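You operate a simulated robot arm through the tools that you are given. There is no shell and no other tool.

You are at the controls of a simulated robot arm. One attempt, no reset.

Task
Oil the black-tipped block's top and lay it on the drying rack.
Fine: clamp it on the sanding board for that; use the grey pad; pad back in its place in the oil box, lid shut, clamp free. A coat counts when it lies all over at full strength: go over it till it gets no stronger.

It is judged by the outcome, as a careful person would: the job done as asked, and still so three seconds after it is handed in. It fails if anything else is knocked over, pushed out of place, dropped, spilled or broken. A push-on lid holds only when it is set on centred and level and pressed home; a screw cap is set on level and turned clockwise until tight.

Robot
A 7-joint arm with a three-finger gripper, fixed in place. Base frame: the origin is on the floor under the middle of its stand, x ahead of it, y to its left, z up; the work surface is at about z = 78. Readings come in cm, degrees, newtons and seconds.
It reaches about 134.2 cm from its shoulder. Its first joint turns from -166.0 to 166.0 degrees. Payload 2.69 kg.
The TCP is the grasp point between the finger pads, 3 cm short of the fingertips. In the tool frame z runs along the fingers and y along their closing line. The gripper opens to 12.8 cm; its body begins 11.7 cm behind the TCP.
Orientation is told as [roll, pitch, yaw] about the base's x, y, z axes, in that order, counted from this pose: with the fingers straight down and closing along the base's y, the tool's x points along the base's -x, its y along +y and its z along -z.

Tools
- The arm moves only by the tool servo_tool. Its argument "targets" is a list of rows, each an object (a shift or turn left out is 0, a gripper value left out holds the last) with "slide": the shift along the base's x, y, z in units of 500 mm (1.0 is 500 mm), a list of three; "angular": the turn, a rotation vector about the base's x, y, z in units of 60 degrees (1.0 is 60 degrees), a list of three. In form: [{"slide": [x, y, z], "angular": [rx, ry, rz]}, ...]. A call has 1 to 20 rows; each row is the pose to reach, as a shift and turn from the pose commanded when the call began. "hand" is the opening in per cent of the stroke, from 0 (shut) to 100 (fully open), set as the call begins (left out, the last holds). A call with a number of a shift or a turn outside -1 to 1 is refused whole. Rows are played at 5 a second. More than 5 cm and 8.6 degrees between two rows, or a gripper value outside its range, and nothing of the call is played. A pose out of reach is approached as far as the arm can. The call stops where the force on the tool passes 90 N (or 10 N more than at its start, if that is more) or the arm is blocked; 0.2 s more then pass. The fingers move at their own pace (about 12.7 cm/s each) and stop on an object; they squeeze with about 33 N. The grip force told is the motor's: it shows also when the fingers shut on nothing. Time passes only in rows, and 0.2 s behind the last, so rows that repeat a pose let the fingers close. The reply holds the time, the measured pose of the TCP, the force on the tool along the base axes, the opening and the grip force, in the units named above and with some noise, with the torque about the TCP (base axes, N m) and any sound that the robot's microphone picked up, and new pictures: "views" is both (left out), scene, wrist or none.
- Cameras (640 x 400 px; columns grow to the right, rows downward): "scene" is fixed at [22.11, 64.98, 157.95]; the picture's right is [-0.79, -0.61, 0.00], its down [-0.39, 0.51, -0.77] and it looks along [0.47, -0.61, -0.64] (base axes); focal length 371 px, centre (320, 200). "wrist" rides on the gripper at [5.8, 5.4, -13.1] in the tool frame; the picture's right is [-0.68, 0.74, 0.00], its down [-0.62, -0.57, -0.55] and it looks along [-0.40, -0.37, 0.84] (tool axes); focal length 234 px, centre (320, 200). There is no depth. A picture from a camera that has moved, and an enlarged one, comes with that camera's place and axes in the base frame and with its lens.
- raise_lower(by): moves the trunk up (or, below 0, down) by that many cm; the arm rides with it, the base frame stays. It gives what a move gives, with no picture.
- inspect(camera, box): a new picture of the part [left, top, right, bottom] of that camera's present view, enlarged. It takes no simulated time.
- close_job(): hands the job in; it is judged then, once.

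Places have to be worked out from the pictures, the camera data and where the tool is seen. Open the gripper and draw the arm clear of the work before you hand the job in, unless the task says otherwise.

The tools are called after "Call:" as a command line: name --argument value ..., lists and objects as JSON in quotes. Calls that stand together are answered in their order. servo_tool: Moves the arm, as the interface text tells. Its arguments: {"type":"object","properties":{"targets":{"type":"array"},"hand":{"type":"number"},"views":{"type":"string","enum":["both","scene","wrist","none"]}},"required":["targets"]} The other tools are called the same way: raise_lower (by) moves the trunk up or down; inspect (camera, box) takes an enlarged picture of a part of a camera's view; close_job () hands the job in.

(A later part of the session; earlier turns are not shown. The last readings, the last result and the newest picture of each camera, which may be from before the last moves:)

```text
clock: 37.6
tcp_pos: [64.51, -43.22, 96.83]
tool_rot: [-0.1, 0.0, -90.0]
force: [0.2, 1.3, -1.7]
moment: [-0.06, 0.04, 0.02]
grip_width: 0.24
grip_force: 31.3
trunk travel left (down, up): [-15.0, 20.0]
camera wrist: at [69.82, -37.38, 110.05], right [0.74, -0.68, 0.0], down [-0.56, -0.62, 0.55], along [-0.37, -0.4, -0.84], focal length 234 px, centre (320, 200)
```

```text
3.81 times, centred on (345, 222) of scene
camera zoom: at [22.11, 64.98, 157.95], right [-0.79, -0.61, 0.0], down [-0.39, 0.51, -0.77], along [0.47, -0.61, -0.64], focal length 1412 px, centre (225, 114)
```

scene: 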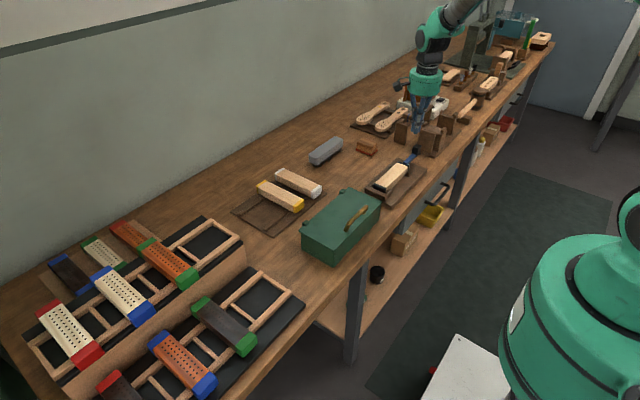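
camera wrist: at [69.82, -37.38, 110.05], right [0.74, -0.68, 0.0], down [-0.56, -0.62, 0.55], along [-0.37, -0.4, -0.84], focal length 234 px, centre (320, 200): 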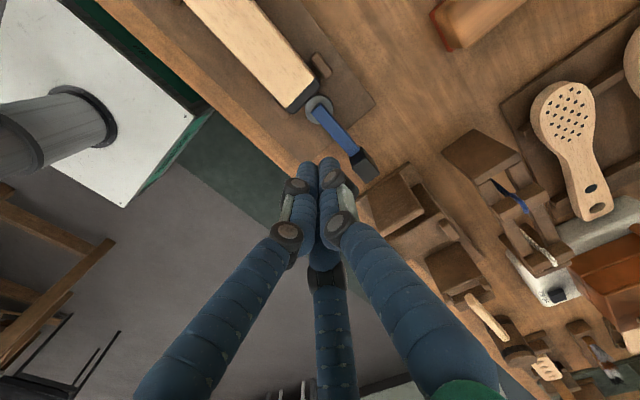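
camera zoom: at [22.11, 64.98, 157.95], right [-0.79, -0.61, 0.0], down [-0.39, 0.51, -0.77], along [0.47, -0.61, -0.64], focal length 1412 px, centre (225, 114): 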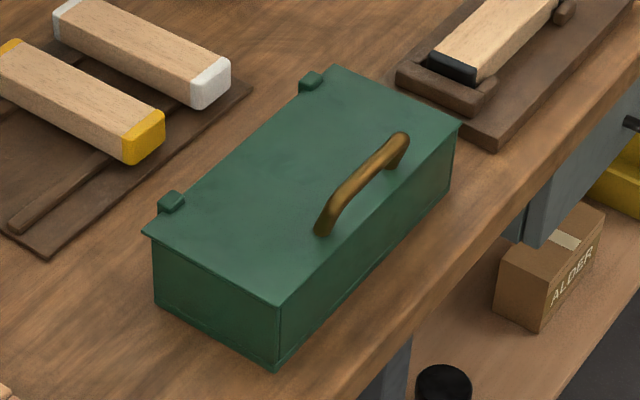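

I resend the move with shorter steps.

Call:
servo_tool --targets '[{"slide": [0.0, 0.04, 0.06]}, {"slide": [0.015, 0.11, 0.1]}, {"slide": [0.03, 0.19, 0.1]}, {"slide": [0.045, 0.27, 0.1]}, {"slide": [0.06, 0.35, 0.1]}, {"slide": [0.075, 0.43, 0.1]}, {"slide": [0.09, 0.51, 0.1]}, {"slide": [0.105, 0.59, 0.1]}, {"slide": [0.12, 0.67, 0.1]}, {"slide": [0.135, 0.75, 0.1]}, {"slide": [0.15, 0.83, 0.1]}, {"slide": [0.165, 0.91, 0.1]}, {"slide": [0.18, 0.99, 0.1]}, {"slide": [0.18, 0.99, 0.1]}]' --hand 100 --views "both"

Call:
inspect --camera "wrist" --box '[200, 60, 440, 260]'

```text
clock: 40.6
tcp_pos: [73.92, 6.23, 102.13]
tool_rot: [0.0, 0.0, -90.0]
force: [-0.2, 1.3, 0.0]
moment: [-0.03, 0.01, -0.02]
grip_width: 12.79
grip_force: 0.0
trunk travel left (down, up): [-15.0, 20.0]
camera wrist: at [79.16, 12.07, 115.23], right [0.74, -0.68, 0.0], down [-0.57, -0.62, 0.55], along [-0.37, -0.4, -0.84], focal length 234 px, centre (320, 200)
```

scene: 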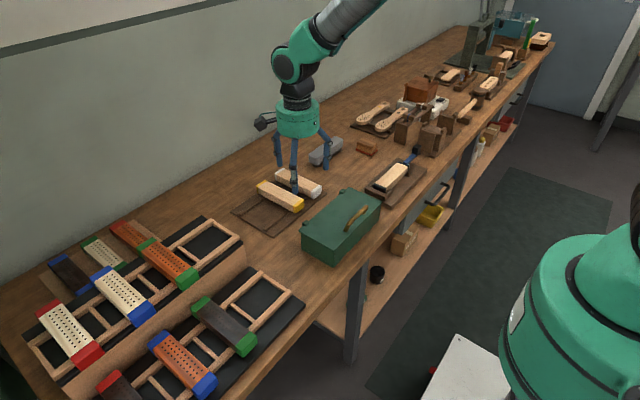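
wrist: 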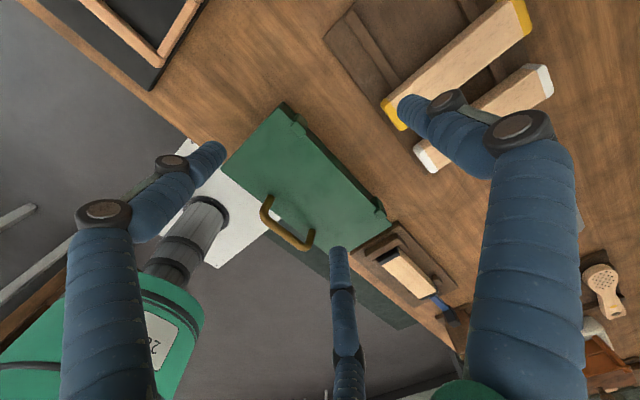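

```text
2.00 times, centred on (320, 160) of wrist
camera zoom: at [79.16, 12.07, 115.23], right [0.74, -0.68, 0.0], down [-0.57, -0.62, 0.55], along [-0.37, -0.4, -0.84], focal length 468 px, centre (320, 280)
```

zoom: 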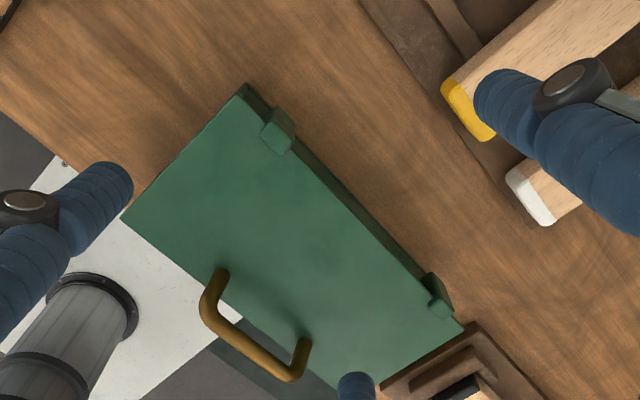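

The box spans about x 59.6–71.9, y -12.8–11.1, with the lid top at z ≈ 86.2 and hinges along x ≈ 72. The brass bar runs along y with its centre near (60.4, -0.9, 89.5). I move above the bar with the hand part open, closing line along x.

Call:
servo_tool --targets '[{"slide": [-0.07, -0.035, 0.0]}, {"slide": [-0.14, -0.07, 0.0]}, {"slide": [-0.21, -0.105, 0.0]}, {"slide": [-0.282, -0.143, 0.0]}, {"slide": [-0.282, -0.143, -0.05]}, {"slide": [-0.282, -0.143, -0.1]}, {"slide": [-0.282, -0.143, -0.1]}]' --hand 45 --views "both"

Call:
inspect --camera "wrist" --box '[200, 60, 440, 260]'

Call:
inspect --camera "scene" --box '[300, 150, 400, 250]'

```text
clock: 42.2
tcp_pos: [59.75, -0.86, 97.02]
tool_rot: [0.1, 0.0, -90.0]
force: [1.1, 0.7, -0.4]
moment: [0.01, 0.06, -0.03]
grip_width: 5.75
grip_force: 0.2
trunk travel left (down, up): [-15.0, 20.0]
camera wrist: at [65.11, 5.03, 110.14], right [0.74, -0.68, 0.0], down [-0.57, -0.62, 0.55], along [-0.37, -0.4, -0.84], focal length 234 px, centre (320, 200)
```

scene: 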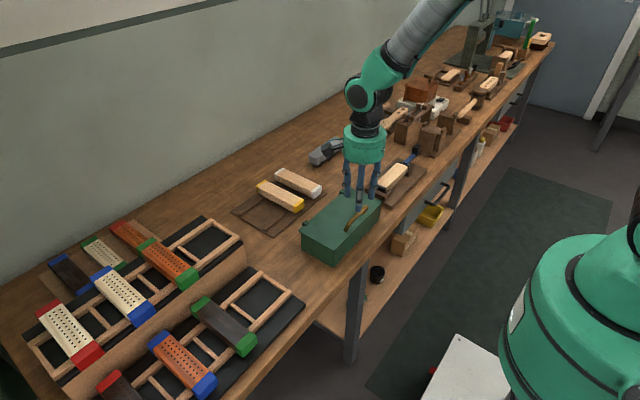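
wrist: 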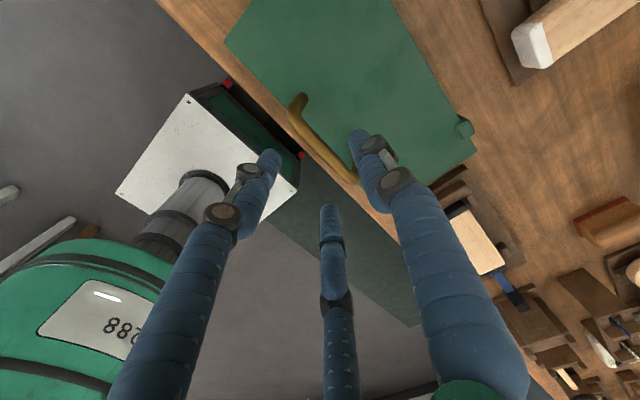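

```text
2.00 times, centred on (320, 160) of wrist
camera zoom: at [65.11, 5.03, 110.14], right [0.74, -0.68, 0.0], down [-0.57, -0.62, 0.55], along [-0.37, -0.4, -0.84], focal length 468 px, centre (320, 280)
```

zoom: 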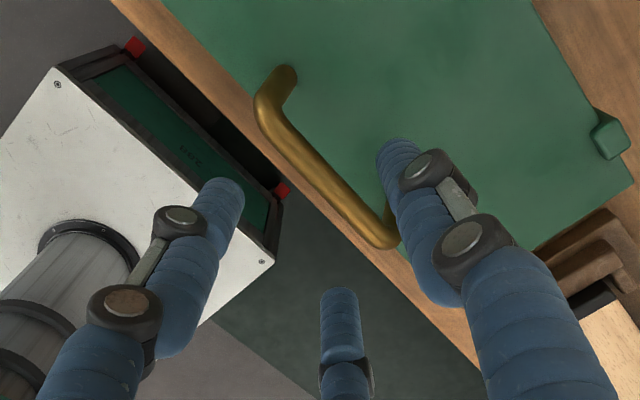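

```text
4.00 times, centred on (350, 200) of scene
camera zoom: at [22.11, 64.98, 157.95], right [-0.79, -0.61, 0.0], down [-0.39, 0.51, -0.77], along [0.47, -0.61, -0.64], focal length 1483 px, centre (200, 200)
```

zoom: 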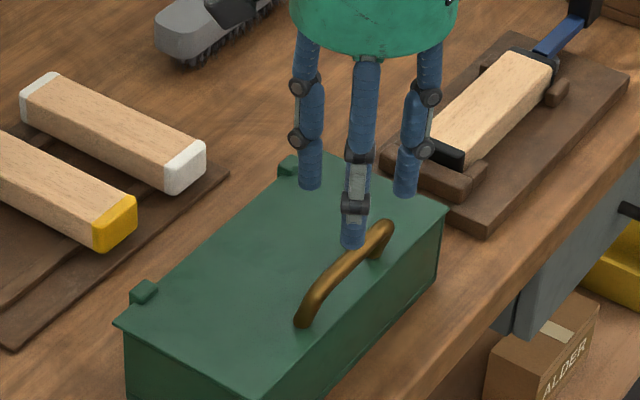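

The bar's centre refines to (59.9, -0.95, 89.4). I shift slightly and lower so that the bar sits about 1 cm above the fingertips, then close on it.

Call:
servo_tool --targets '[{"slide": [-0.004, -0.002, -0.04]}, {"slide": [-0.008, -0.002, -0.08]}, {"slide": [-0.008, -0.002, -0.116]}, {"slide": [-0.008, -0.002, -0.116]}]' --hand 45 --views "both"

Call:
inspect --camera "wrist" --box '[220, 80, 420, 260]'

Call:
inspect --camera "scene" --box '[310, 160, 390, 250]'

```text
clock: 43.2
tcp_pos: [59.23, -1.04, 91.24]
tool_rot: [-0.1, 0.0, -90.1]
force: [0.4, 0.5, 0.1]
moment: [0.0, 0.01, -0.02]
grip_width: 5.74
grip_force: 0.0
trunk travel left (down, up): [-15.0, 20.0]
camera wrist: at [64.59, 4.82, 104.43], right [0.74, -0.68, 0.0], down [-0.57, -0.62, 0.55], along [-0.37, -0.4, -0.84], focal length 234 px, centre (320, 200)
```

scene: 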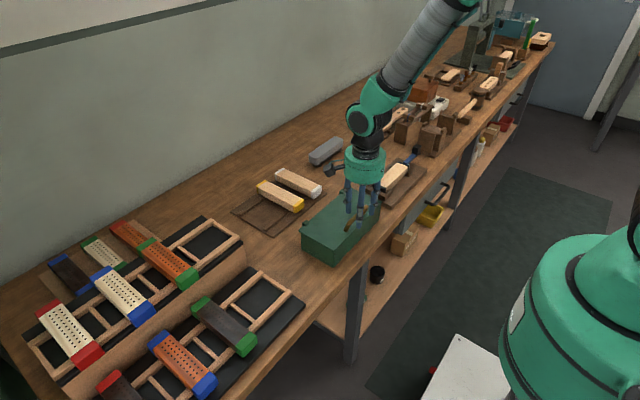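
wrist: 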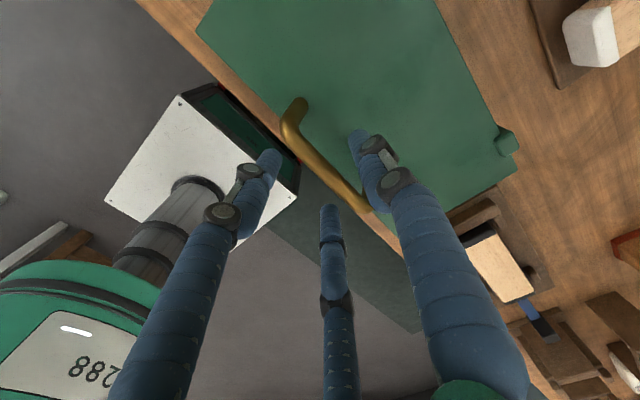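

```text
2.22 times, centred on (320, 170) of wrist
camera zoom: at [64.59, 4.82, 104.43], right [0.74, -0.68, 0.0], down [-0.57, -0.62, 0.55], along [-0.37, -0.4, -0.84], focal length 520 px, centre (320, 267)
```

zoom: 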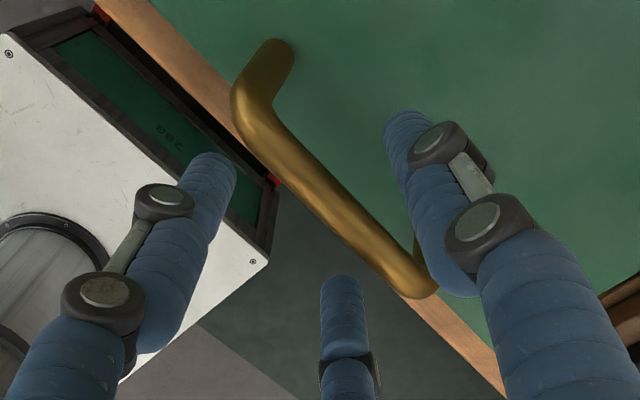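

```text
4.44 times, centred on (350, 205) of scene
camera zoom: at [22.11, 64.98, 157.95], right [-0.79, -0.61, 0.0], down [-0.39, 0.51, -0.77], along [0.47, -0.61, -0.64], focal length 1648 px, centre (187, 178)
```

zoom: 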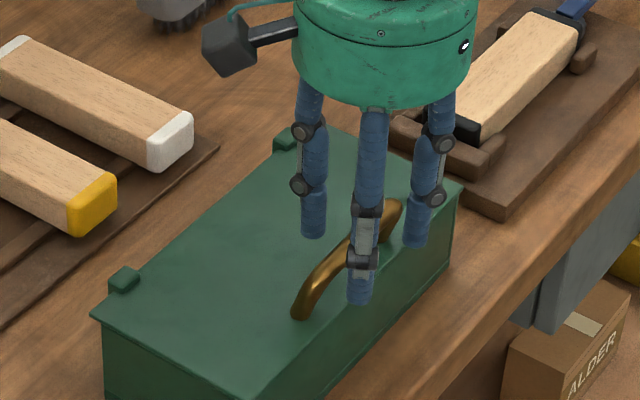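

The bar passes between the single finger and the pair. I close.

Call:
servo_tool --targets '[{"slide": [0, 0, 0]}, {"slide": [0, 0, 0]}, {"slide": [0, 0, 0]}, {"slide": [0, 0, 0]}]' --hand 0 --views "wrist"

Call:
inspect --camera "scene" --box '[310, 160, 390, 250]'

```text
clock: 44.2
tcp_pos: [59.42, -1.04, 91.37]
tool_rot: [0.1, 0.0, -90.0]
force: [13.7, -0.6, -3.6]
moment: [0.0, -0.32, -0.26]
grip_width: 2.1
grip_force: 44.8
trunk travel left (down, up): [-15.0, 20.0]
camera wrist: at [64.7, 4.82, 104.47], right [0.74, -0.68, 0.0], down [-0.57, -0.62, 0.55], along [-0.37, -0.4, -0.84], focal length 234 px, centre (320, 200)
```

wrist: 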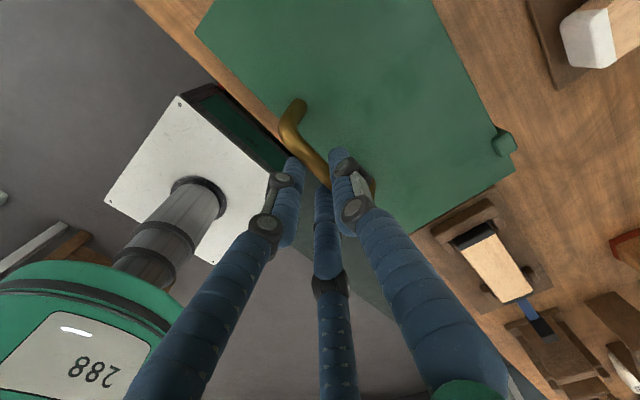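

```text
4.44 times, centred on (350, 205) of scene
camera zoom: at [22.11, 64.98, 157.95], right [-0.79, -0.61, 0.0], down [-0.39, 0.51, -0.77], along [0.47, -0.61, -0.64], focal length 1648 px, centre (187, 178)
```

zoom: 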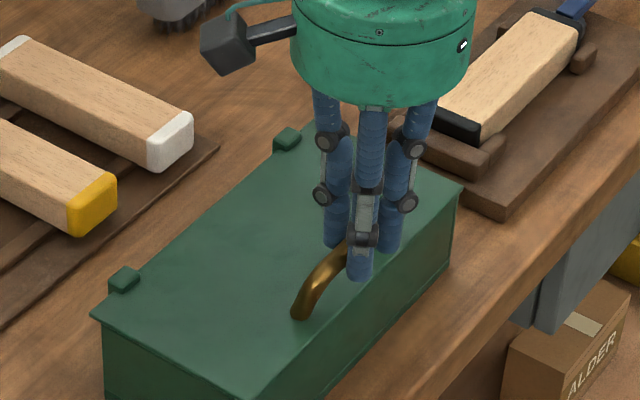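

The bar is gripped (width 2.1). I lift along the hinge arc to about 15° first and watch the force.

Call:
servo_tool --targets '[{"slide": [0.006, 0, 0.006]}, {"slide": [0.011, 0, 0.0206]}, {"slide": [0.0194, 0, 0.0406]}, {"slide": [0.0298, 0, 0.0598]}, {"slide": [0.0298, 0, 0.0598]}]' --views "both"

Call:
inspect --camera "scene" --box '[290, 150, 400, 270]'

```text
clock: 45.4
tcp_pos: [60.81, -1.05, 94.33]
tool_rot: [0.0, 0.1, -90.0]
force: [-7.3, -16.0, 2.6]
moment: [-0.51, 0.15, -0.1]
grip_width: 2.1
grip_force: 45.3
trunk travel left (down, up): [-15.0, 20.0]
camera wrist: at [66.09, 4.84, 107.48], right [0.74, -0.68, 0.0], down [-0.57, -0.62, 0.55], along [-0.37, -0.4, -0.84], focal length 234 px, centre (320, 200)
```

scene: 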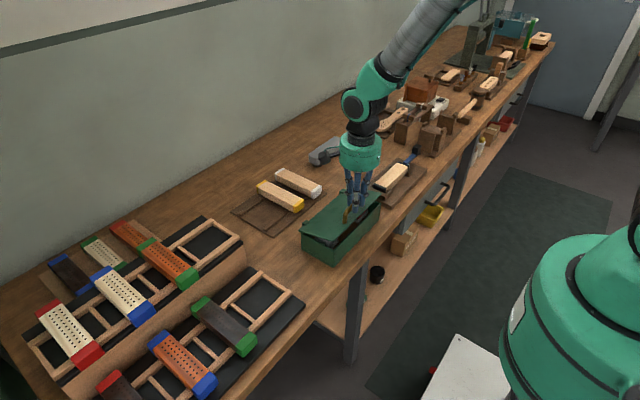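
wrist: 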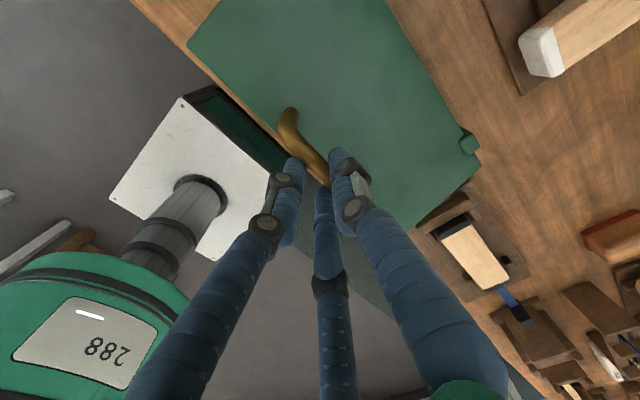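

```text
3.33 times, centred on (345, 210) of scene
camera zoom: at [22.11, 64.98, 157.95], right [-0.79, -0.61, 0.0], down [-0.39, 0.51, -0.77], along [0.47, -0.61, -0.64], focal length 1236 px, centre (237, 167)
```

zoom: 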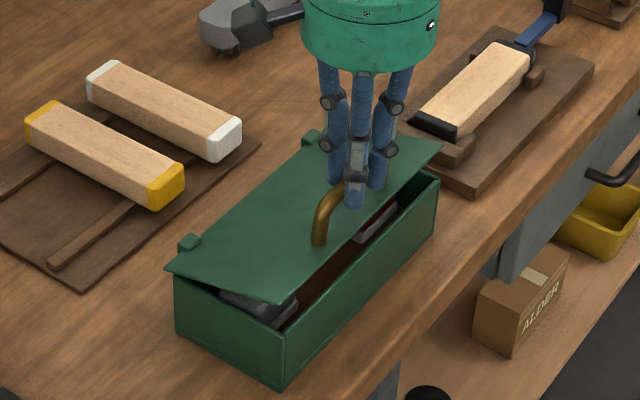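

The lid swings up well and pads are visible inside. I continue along the arc to about 45°, easing a small side force.

Call:
servo_tool --targets '[{"slide": [0.012, -0.003, 0.0182]}, {"slide": [0.0254, -0.004, 0.0352]}, {"slide": [0.0404, -0.004, 0.051]}, {"slide": [0.0566, -0.004, 0.0656]}, {"slide": [0.074, -0.004, 0.0786]}, {"slide": [0.0926, -0.004, 0.09]}, {"slide": [0.0926, -0.004, 0.09]}]' --views "both"

Call:
inspect --camera "scene" --box '[290, 150, 400, 270]'

```text
clock: 47.0
tcp_pos: [65.41, -1.07, 98.73]
tool_rot: [0.0, 0.0, -90.0]
force: [2.4, 16.7, -7.9]
moment: [0.58, 0.02, 0.43]
grip_width: 2.1
grip_force: 44.7
trunk travel left (down, up): [-15.0, 20.0]
camera wrist: at [70.74, 4.79, 111.82], right [0.74, -0.68, 0.0], down [-0.57, -0.62, 0.55], along [-0.37, -0.4, -0.84], focal length 234 px, centre (320, 200)
```

scene: 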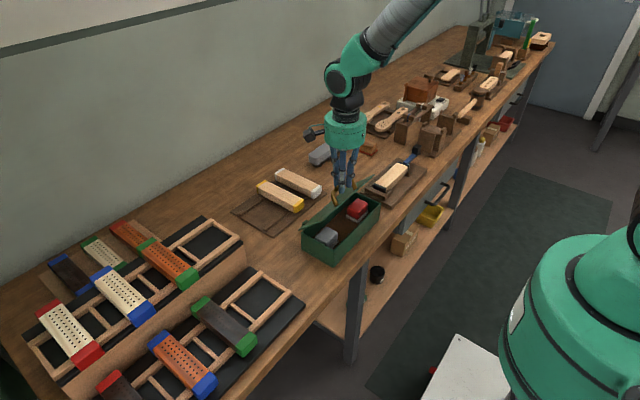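
wrist: 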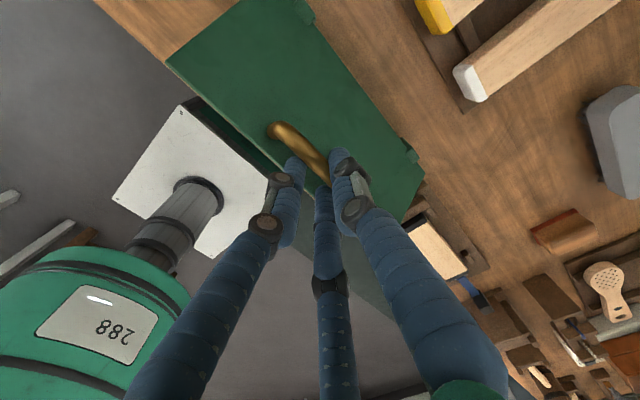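

```text
3.33 times, centred on (345, 210) of scene
camera zoom: at [22.11, 64.98, 157.95], right [-0.79, -0.61, 0.0], down [-0.39, 0.51, -0.77], along [0.47, -0.61, -0.64], focal length 1236 px, centre (237, 167)
```

zoom: 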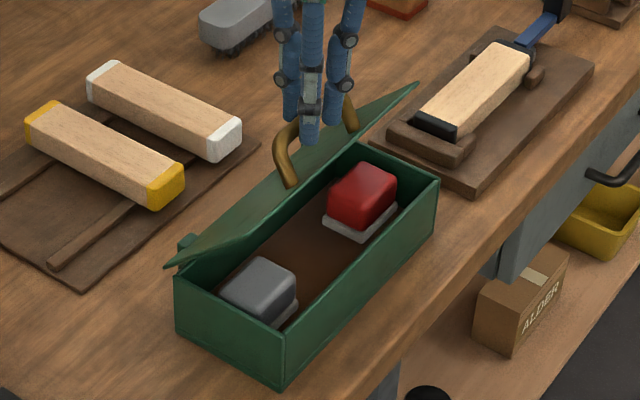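

The grey pad lies at the box's +y end, a red one at the -y end. I swing the lid on to about 75° and check the forces.

Call:
servo_tool --targets '[{"slide": [0.0194, 0.001, 0.0098]}, {"slide": [0.0396, 0.002, 0.0178]}, {"slide": [0.0604, 0.002, 0.024]}, {"slide": [0.0818, 0.002, 0.0284]}, {"slide": [0.1034, 0.002, 0.031]}, {"slide": [0.1252, 0.002, 0.0316]}, {"slide": [0.1252, 0.002, 0.0316]}]' --views "both"

Call:
inspect --camera "scene" --box '[290, 140, 400, 260]'

```text
clock: 48.6
tcp_pos: [71.66, -1.15, 100.22]
tool_rot: [-0.1, 0.0, -90.0]
force: [-1.5, -7.0, -4.2]
moment: [-0.5, 0.03, 0.59]
grip_width: 2.15
grip_force: 45.4
trunk travel left (down, up): [-15.0, 20.0]
camera wrist: at [76.95, 4.75, 113.39], right [0.74, -0.68, 0.0], down [-0.57, -0.62, 0.55], along [-0.37, -0.4, -0.84], focal length 234 px, centre (320, 200)
```

scene: 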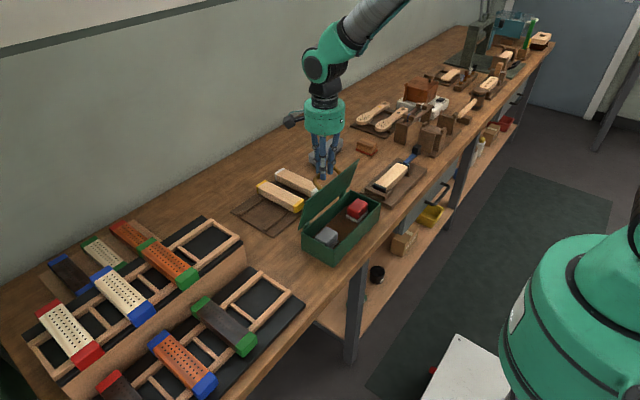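
wrist: 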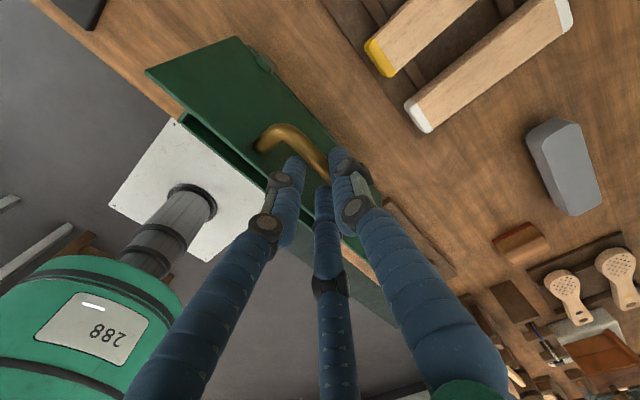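

```text
3.33 times, centred on (345, 200) of scene
camera zoom: at [22.11, 64.98, 157.95], right [-0.79, -0.61, 0.0], down [-0.39, 0.51, -0.77], along [0.47, -0.61, -0.64], focal length 1236 px, centre (237, 200)
```

zoom: 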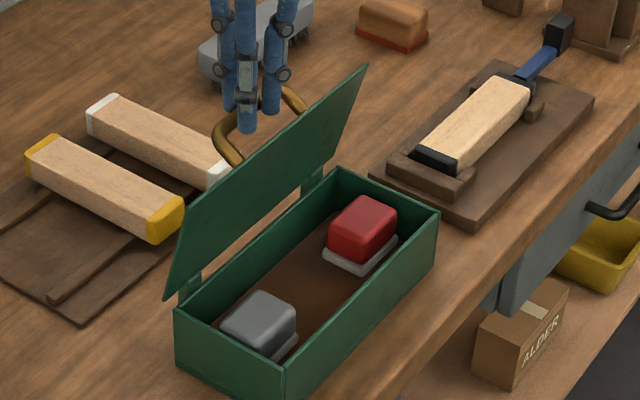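

All well. I bring the lid to about 95° in small steps, watching for its stop.

Call:
servo_tool --targets '[{"slide": [0.0108, 0, -0.0002]}, {"slide": [0.0216, 0, -0.0012]}, {"slide": [0.0324, 0, -0.0026]}, {"slide": [0.0432, 0, -0.0044]}, {"slide": [0.0538, 0, -0.0067]}, {"slide": [0.0644, 0, -0.0094]}, {"slide": [0.075, 0, -0.0127]}, {"slide": [0.085, 0, -0.0162]}, {"slide": [0.085, 0, -0.0162]}]' --views "both"

Call:
inspect --camera "scene" --box '[290, 140, 400, 260]'

```text
clock: 50.6
tcp_pos: [76.21, -1.15, 99.56]
tool_rot: [0.3, -0.1, -90.0]
force: [0.3, -0.8, -0.4]
moment: [-0.01, 0.3, 0.01]
grip_width: 0.21
grip_force: 34.1
trunk travel left (down, up): [-15.0, 20.0]
camera wrist: at [81.39, 4.76, 112.83], right [0.74, -0.68, 0.0], down [-0.57, -0.62, 0.55], along [-0.37, -0.4, -0.84], focal length 234 px, centre (320, 200)
```

scene: 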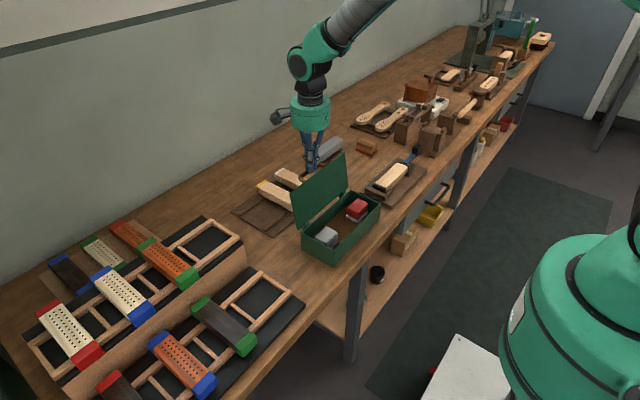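
wrist: 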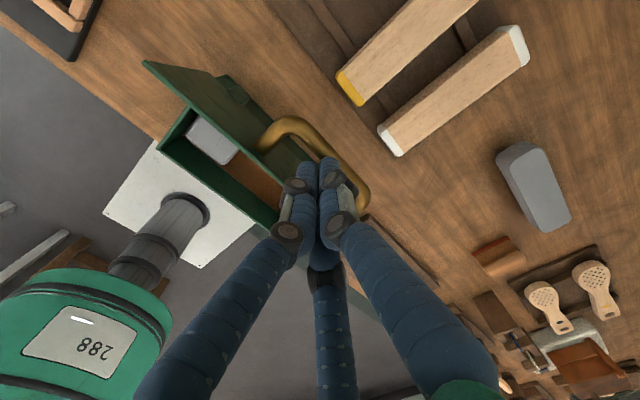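

```text
3.33 times, centred on (345, 200) of scene
camera zoom: at [22.11, 64.98, 157.95], right [-0.79, -0.61, 0.0], down [-0.39, 0.51, -0.77], along [0.47, -0.61, -0.64], focal length 1236 px, centre (237, 200)
```

zoom: 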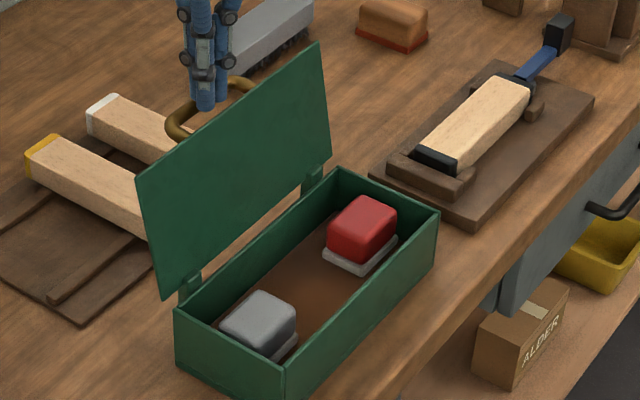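

The bar slipped out of the fingers at the end, but the lid stands open past vertical and stays. I withdraw straight up and look at the pads from above.

Call:
servo_tool --targets '[{"slide": [0, 0, 0.03]}, {"slide": [0, 0, 0.08]}, {"slide": [0, 0, 0.14]}, {"slide": [0, 0, 0.2]}, {"slide": [0, 0, 0.2]}]' --views "both"

Call:
inspect --camera "scene" --box '[290, 140, 400, 270]'

```text
clock: 51.8
tcp_pos: [75.76, -1.14, 109.6]
tool_rot: [0.1, 0.0, -90.0]
force: [0.2, -0.4, -0.1]
moment: [0.0, -0.06, 0.02]
grip_width: 0.23
grip_force: 31.6
trunk travel left (down, up): [-15.0, 20.0]
camera wrist: at [81.12, 4.77, 122.67], right [0.74, -0.68, 0.0], down [-0.57, -0.62, 0.55], along [-0.37, -0.4, -0.84], focal length 234 px, centre (320, 200)
```

scene: 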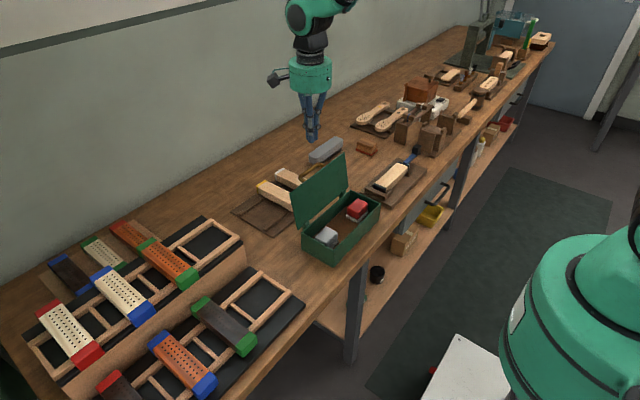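
wrist: 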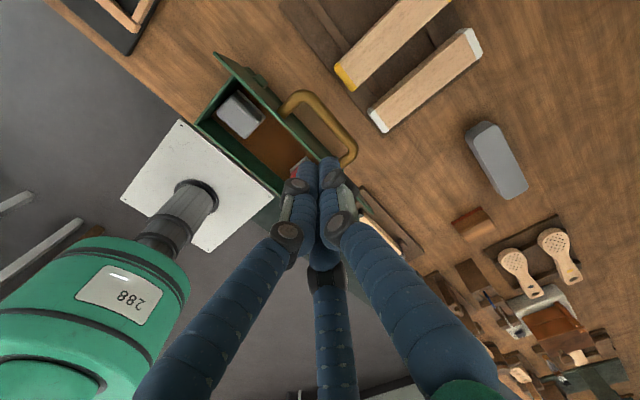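

```text
3.08 times, centred on (345, 205) of scene
camera zoom: at [22.11, 64.98, 157.95], right [-0.79, -0.61, 0.0], down [-0.39, 0.51, -0.77], along [0.47, -0.61, -0.64], focal length 1141 px, centre (243, 185)
```

zoom: 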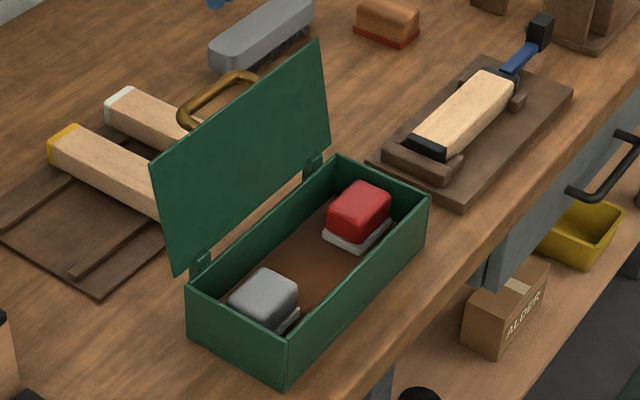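

The lid holds itself open. Inside, the grey pad sits close to the +y wall, so I'll grip it with the single finger on its -y side (yaw ±180°). I turn the hand another -90° in two calls while moving above the pad, hand open.

Call:
servo_tool --targets '[{"slide": [-0.02, 0.01, 0.0], "angular": [0, 0, -0.13]}, {"slide": [-0.05, 0.02, 0.0], "angular": [0, 0, -0.26]}, {"slide": [-0.08, 0.03, 0.0], "angular": [0, 0, -0.39]}, {"slide": [-0.11, 0.04, 0.0], "angular": [0, 0, -0.52]}, {"slide": [-0.14, 0.05, 0.0], "angular": [0, 0, -0.65]}, {"slide": [-0.16, 0.06, 0.0], "angular": [0, 0, -0.75]}, {"slide": [-0.16, 0.06, 0.0], "angular": [0, 0, -0.75]}]' --hand 100 --views "none"

Call:
servo_tool --targets '[{"slide": [0, 0.01, 0.0], "angular": [0, 0, -0.13]}, {"slide": [0, 0.02, 0.0], "angular": [0, 0, -0.26]}, {"slide": [0, 0.03, 0.0], "angular": [0, 0, -0.39]}, {"slide": [0, 0.04, 0.0], "angular": [0, 0, -0.52]}, {"slide": [0, 0.05, 0.0], "angular": [0, 0, -0.65]}, {"slide": [0, 0.06, 0.0], "angular": [0, 0, -0.75]}, {"slide": [0, 0.06, 0.0], "angular": [0, 0, -0.75]}]' --views "both"

```text
clock: 53.4
tcp_pos: [67.91, 1.81, 109.6]
tool_rot: [0.0, 0.0, -135.1]
force: [0.3, 0.7, 1.1]
moment: [0.01, 0.0, 0.01]
grip_width: 12.8
grip_force: 0.1
trunk travel left (down, up): [-15.0, 20.0]
```

```text
clock: 55.0
tcp_pos: [67.1, 2.78, 107.79]
tool_rot: [-1.9, 0.2, -173.0]
force: [0.7, 1.4, -0.5]
moment: [-0.08, 0.04, 0.0]
grip_width: 12.82
grip_force: 0.2
out of reach, approached as far as the arm can: row 5, 6, 7
trunk travel left (down, up): [-15.0, 20.0]
camera wrist: at [73.53, -2.28, 120.74], right [-0.58, -0.81, -0.03], down [-0.68, 0.47, 0.56], along [-0.45, 0.35, -0.82], focal length 234 px, centre (320, 200)
```

scene: 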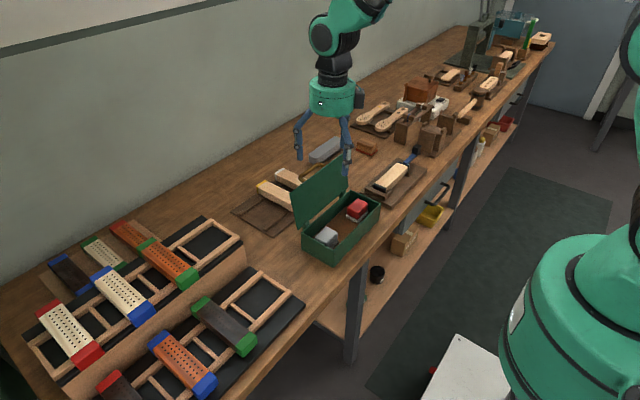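
wrist: 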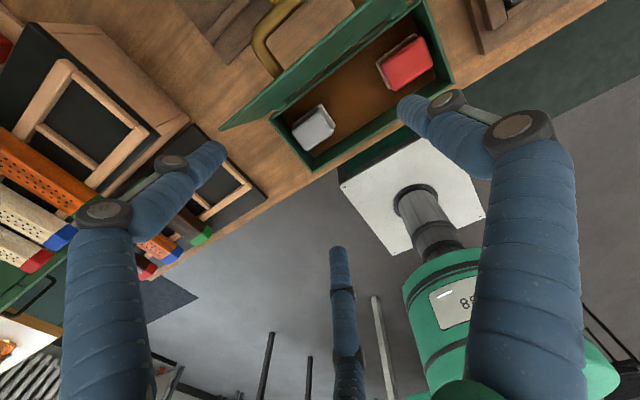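

The wrist reaches its limit near -173°, but since the fingers are spaced 120° apart, yaw -60° gives the same finger layout. First I use this view to measure the pad.

Call:
inspect --camera "wrist" --box '[220, 0, 480, 190]'

Call:
inspect --camera "scene" --box '[295, 185, 385, 270]'

```text
2.11 times, centred on (350, 95) of wrist
camera zoom: at [73.53, -2.28, 120.74], right [-0.58, -0.81, -0.03], down [-0.68, 0.47, 0.56], along [-0.45, 0.35, -0.82], focal length 493 px, centre (257, 421)
```

zoom: 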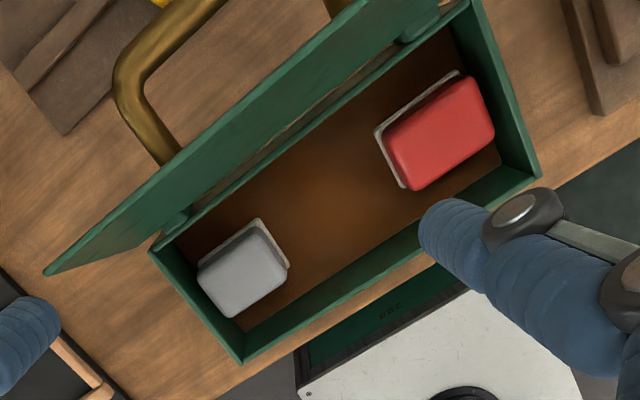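

```text
4.71 times, centred on (340, 228) of scene
camera zoom: at [22.11, 64.98, 157.95], right [-0.79, -0.61, 0.0], down [-0.39, 0.51, -0.77], along [0.47, -0.61, -0.64], focal length 1745 px, centre (226, 71)
```

zoom: 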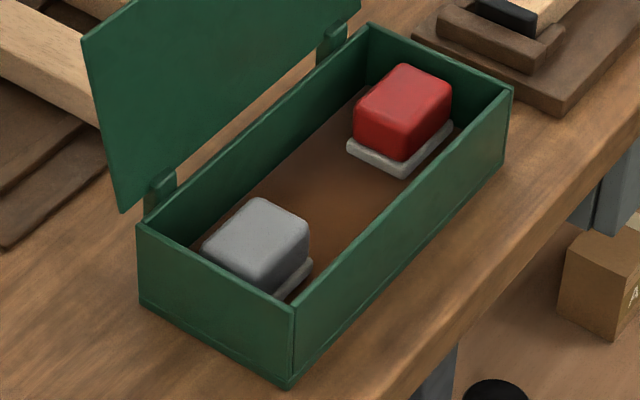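

At height 84.5 both cameras agree: the grey pad's body is centred at about (65.2, 6.1), 4.1 wide in x and 5.2 in y. I turn back to yaw -60° in two calls, staying high above the box.

Call:
servo_tool --targets '[{"slide": [0, 0, 0.0], "angular": [0, 0, 0.13]}, {"slide": [0, 0, 0.0], "angular": [0, 0, 0.26]}, {"slide": [0, 0, 0.0], "angular": [0, 0, 0.39]}, {"slide": [0, 0, 0.0], "angular": [0, 0, 0.52]}, {"slide": [0, 0, 0.0], "angular": [0, 0, 0.65]}, {"slide": [0, 0, 0.0], "angular": [0, 0, 0.78]}, {"slide": [0, 0, 0.0], "angular": [0, 0, 0.9]}, {"slide": [0, 0, 0.0], "angular": [0, 0, 1.0]}, {"slide": [0, 0, 0.0], "angular": [0, 0, 1.0]}]' --views "none"

Call:
servo_tool --targets '[{"slide": [-0.01, 0, 0.0], "angular": [0, 0, 0.13]}, {"slide": [-0.02, 0, 0.0], "angular": [0, 0, 0.26]}, {"slide": [-0.03, 0, 0.0], "angular": [0, 0, 0.39]}, {"slide": [-0.04, 0, 0.0], "angular": [0, 0, 0.52]}, {"slide": [-0.05, 0, 0.0], "angular": [0, 0, 0.65]}, {"slide": [-0.054, 0, 0.0], "angular": [0, 0, 0.78]}, {"slide": [-0.054, 0, 0.0], "angular": [0, 0, 0.9]}, {"slide": [-0.054, 0, 0.0], "angular": [0, 0, 1.0]}, {"slide": [-0.054, 0, 0.0], "angular": [0, 0, 1.0]}]' --hand 50 --views "both"

```text
clock: 57.0
tcp_pos: [67.14, 2.68, 107.79]
tool_rot: [-1.9, 0.3, -112.9]
force: [0.1, 0.7, 0.3]
moment: [-0.01, 0.0, 0.01]
grip_width: 12.81
grip_force: 0.0
trunk travel left (down, up): [-15.0, 20.0]
```

```text
clock: 59.0
tcp_pos: [64.45, 2.63, 107.9]
tool_rot: [-1.9, 0.3, -52.9]
force: [-2.1, -0.1, -0.2]
moment: [0.0, 0.01, 0.0]
grip_width: 6.37
grip_force: 0.0
trunk travel left (down, up): [-15.0, 20.0]
camera wrist: at [65.46, 10.85, 120.88], right [1.0, -0.09, -0.03], down [-0.06, -0.82, 0.56], along [-0.08, -0.56, -0.82], focal length 234 px, centre (320, 200)
```

scene: 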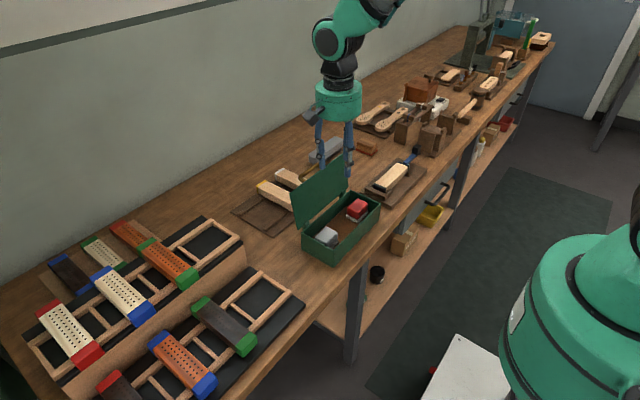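
wrist: 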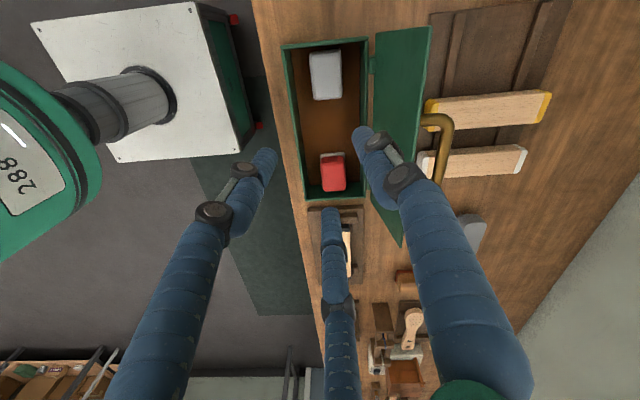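

The hand is at yaw -53° with a 1.9° tilt left from the limit. I correct the tilt, set yaw -60°, and move over the pad.

Call:
servo_tool --targets '[{"slide": [0.005, 0.02, 0.0], "angular": [0.005, -0.009, -0.04]}, {"slide": [0.01, 0.04, -0.03], "angular": [0.01, -0.018, -0.08]}, {"slide": [0.015, 0.067, -0.08], "angular": [0.015, -0.028, -0.118]}, {"slide": [0.015, 0.067, -0.14], "angular": [0.015, -0.028, -0.118]}, {"slide": [0.015, 0.067, -0.14], "angular": [0.015, -0.028, -0.118]}]' --hand 50 --views "both"

Call:
inspect --camera "wrist" --box '[200, 20, 440, 220]'

Call:
inspect --camera "scene" --box '[295, 165, 385, 270]'

```text
clock: 60.2
tcp_pos: [65.23, 5.91, 100.83]
tool_rot: [0.0, 0.2, -60.0]
force: [-0.6, 0.1, -0.4]
moment: [0.03, 0.01, -0.04]
grip_width: 6.36
grip_force: 0.1
trunk travel left (down, up): [-15.0, 20.0]
camera wrist: at [66.84, 13.66, 113.94], right [0.98, -0.22, 0.0], down [-0.18, -0.82, 0.55], along [-0.12, -0.53, -0.84], focal length 234 px, centre (320, 200)
```

scene: 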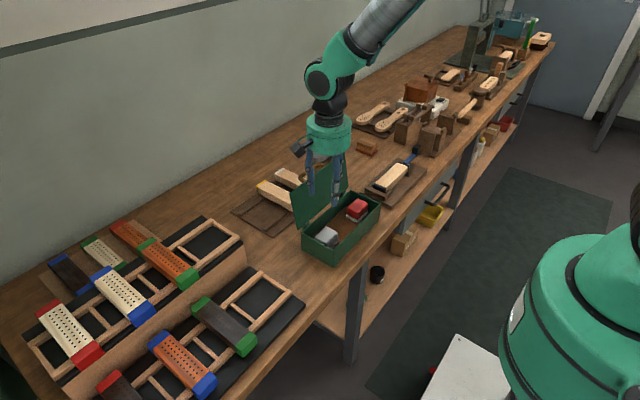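
wrist: 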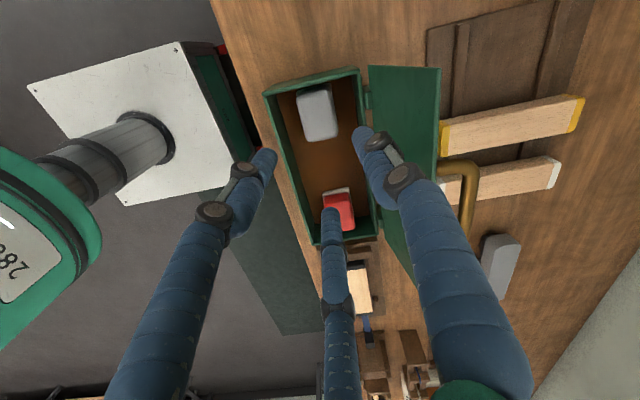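

```text
2.00 times, centred on (320, 120) of wrist
camera zoom: at [66.84, 13.66, 113.94], right [0.98, -0.22, 0.0], down [-0.18, -0.82, 0.55], along [-0.12, -0.53, -0.84], focal length 468 px, centre (320, 360)
```

zoom: 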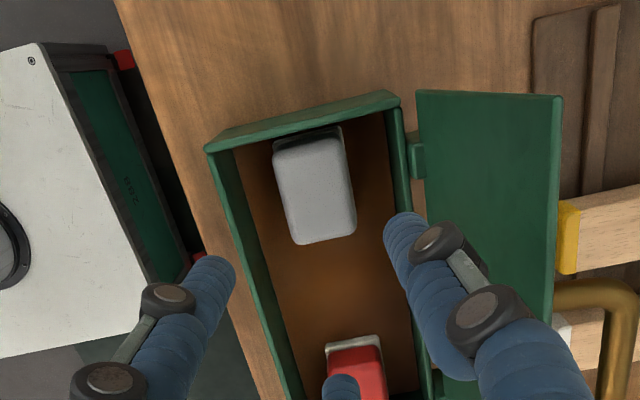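

```text
3.81 times, centred on (340, 218) of scene
camera zoom: at [22.11, 64.98, 157.95], right [-0.79, -0.61, 0.0], down [-0.39, 0.51, -0.77], along [0.47, -0.61, -0.64], focal length 1412 px, centre (244, 133)
```

zoom: 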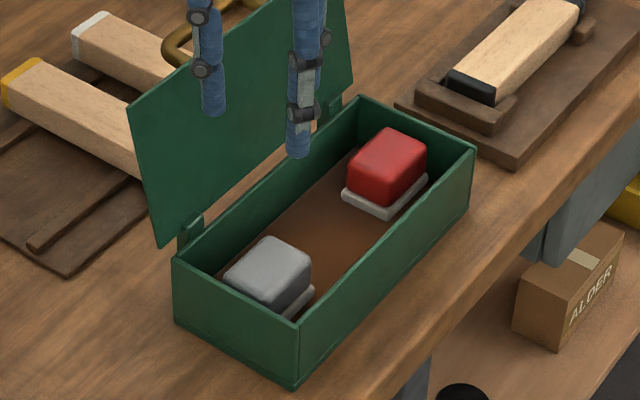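

The pad's body is centred near (65.1, 6.4) in the box, whose inner width is about x 60.2–69.9, so the fingers just fit beside it. I lower to just above the rim and check.

Call:
servo_tool --targets '[{"slide": [-0.002, 0.005, -0.05], "angular": [0, -0.003, 0]}, {"slide": [-0.003, 0.01, -0.1], "angular": [0, -0.003, 0]}, {"slide": [-0.003, 0.01, -0.15], "angular": [0, -0.003, 0]}, {"slide": [-0.003, 0.01, -0.19], "angular": [0, -0.003, 0]}, {"slide": [-0.003, 0.01, -0.19], "angular": [0, -0.003, 0]}]' --hand 46 --views "both"

Call:
inspect --camera "wrist" --box '[200, 40, 420, 240]'

Call:
inspect --camera "scene" --box '[295, 165, 385, 270]'

```text
clock: 61.4
tcp_pos: [64.9, 6.49, 91.19]
tool_rot: [0.0, 0.0, -60.0]
force: [-0.7, 0.1, -1.2]
moment: [-0.02, -0.02, -0.01]
grip_width: 5.88
grip_force: 0.1
trunk travel left (down, up): [-15.0, 20.0]
camera wrist: at [66.44, 14.25, 104.42], right [0.98, -0.22, 0.0], down [-0.18, -0.82, 0.55], along [-0.12, -0.53, -0.84], focal length 234 px, centre (320, 200)
```

scene: 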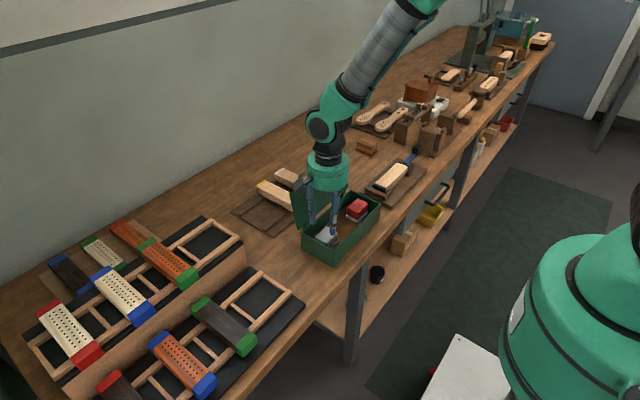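
wrist: 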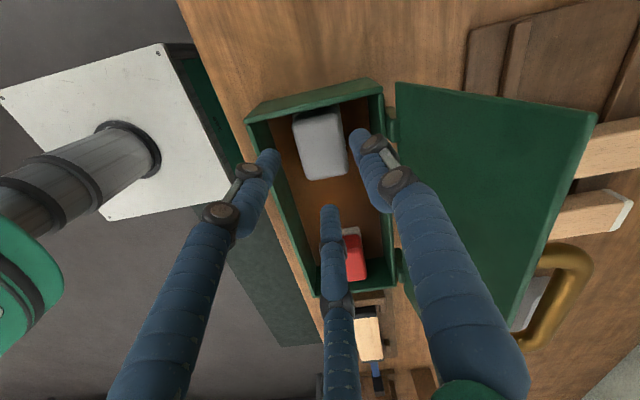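

```text
2.00 times, centred on (310, 140) of wrist
camera zoom: at [66.44, 14.25, 104.42], right [0.98, -0.22, 0.0], down [-0.18, -0.82, 0.55], along [-0.12, -0.53, -0.84], focal length 468 px, centre (340, 320)
```

zoom: 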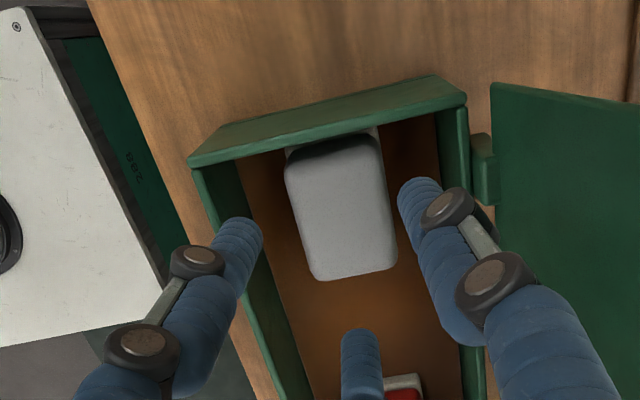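

```text
3.81 times, centred on (340, 218) of scene
camera zoom: at [22.11, 64.98, 157.95], right [-0.79, -0.61, 0.0], down [-0.39, 0.51, -0.77], along [0.47, -0.61, -0.64], focal length 1412 px, centre (244, 133)
```

zoom: 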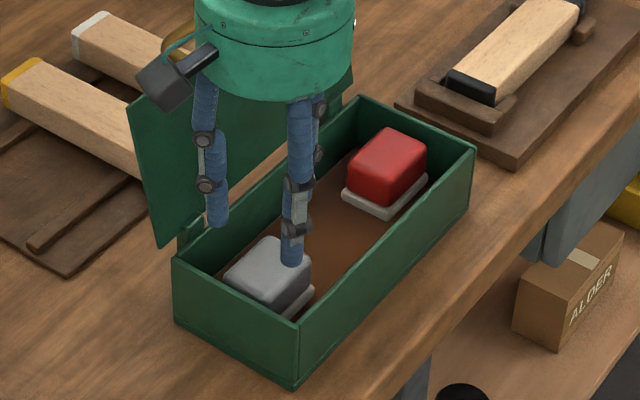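

The fingers line up with the gaps on both sides of the pad. I narrow the hand a little, lower to z ≈ 87 and check against the rim.

Call:
servo_tool --targets '[{"slide": [0.001, 0.002, -0.03]}, {"slide": [0.001, 0.002, -0.06]}, {"slide": [0.001, 0.002, -0.084]}, {"slide": [0.001, 0.002, -0.084]}]' --hand 43 --views "wrist"

Call:
inspect --camera "wrist" --box '[220, 50, 420, 250]'

Call:
inspect --camera "scene" --box '[295, 185, 375, 270]'

```text
clock: 62.4
tcp_pos: [64.92, 6.51, 87.32]
tool_rot: [0.2, 0.0, -60.0]
force: [0.1, -1.1, 11.4]
moment: [-0.05, -0.16, -0.06]
grip_width: 5.62
grip_force: 1.0
trunk travel left (down, up): [-15.0, 20.0]
camera wrist: at [66.58, 14.32, 100.42], right [0.98, -0.22, 0.0], down [-0.18, -0.82, 0.55], along [-0.12, -0.53, -0.84], focal length 234 px, centre (320, 200)
```

wrist: 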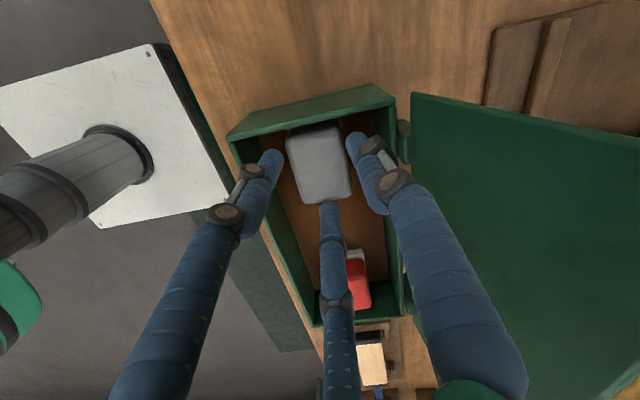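

```text
2.00 times, centred on (320, 150) of wrist
camera zoom: at [66.58, 14.32, 100.42], right [0.98, -0.22, 0.0], down [-0.18, -0.82, 0.55], along [-0.12, -0.53, -0.84], focal length 468 px, centre (320, 300)
```

zoom: 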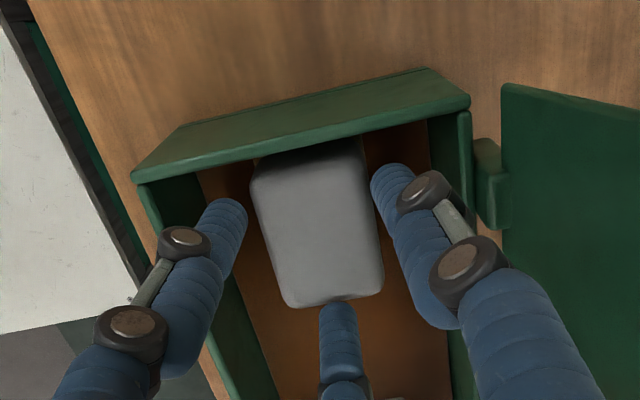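

```text
4.71 times, centred on (335, 228) of scene
camera zoom: at [22.11, 64.98, 157.95], right [-0.79, -0.61, 0.0], down [-0.39, 0.51, -0.77], along [0.47, -0.61, -0.64], focal length 1745 px, centre (249, 71)
```

zoom: 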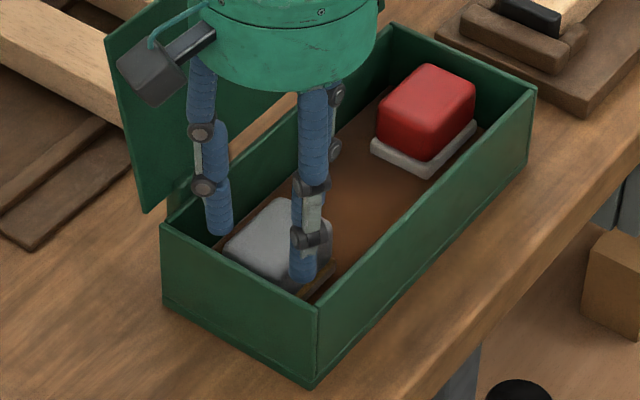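

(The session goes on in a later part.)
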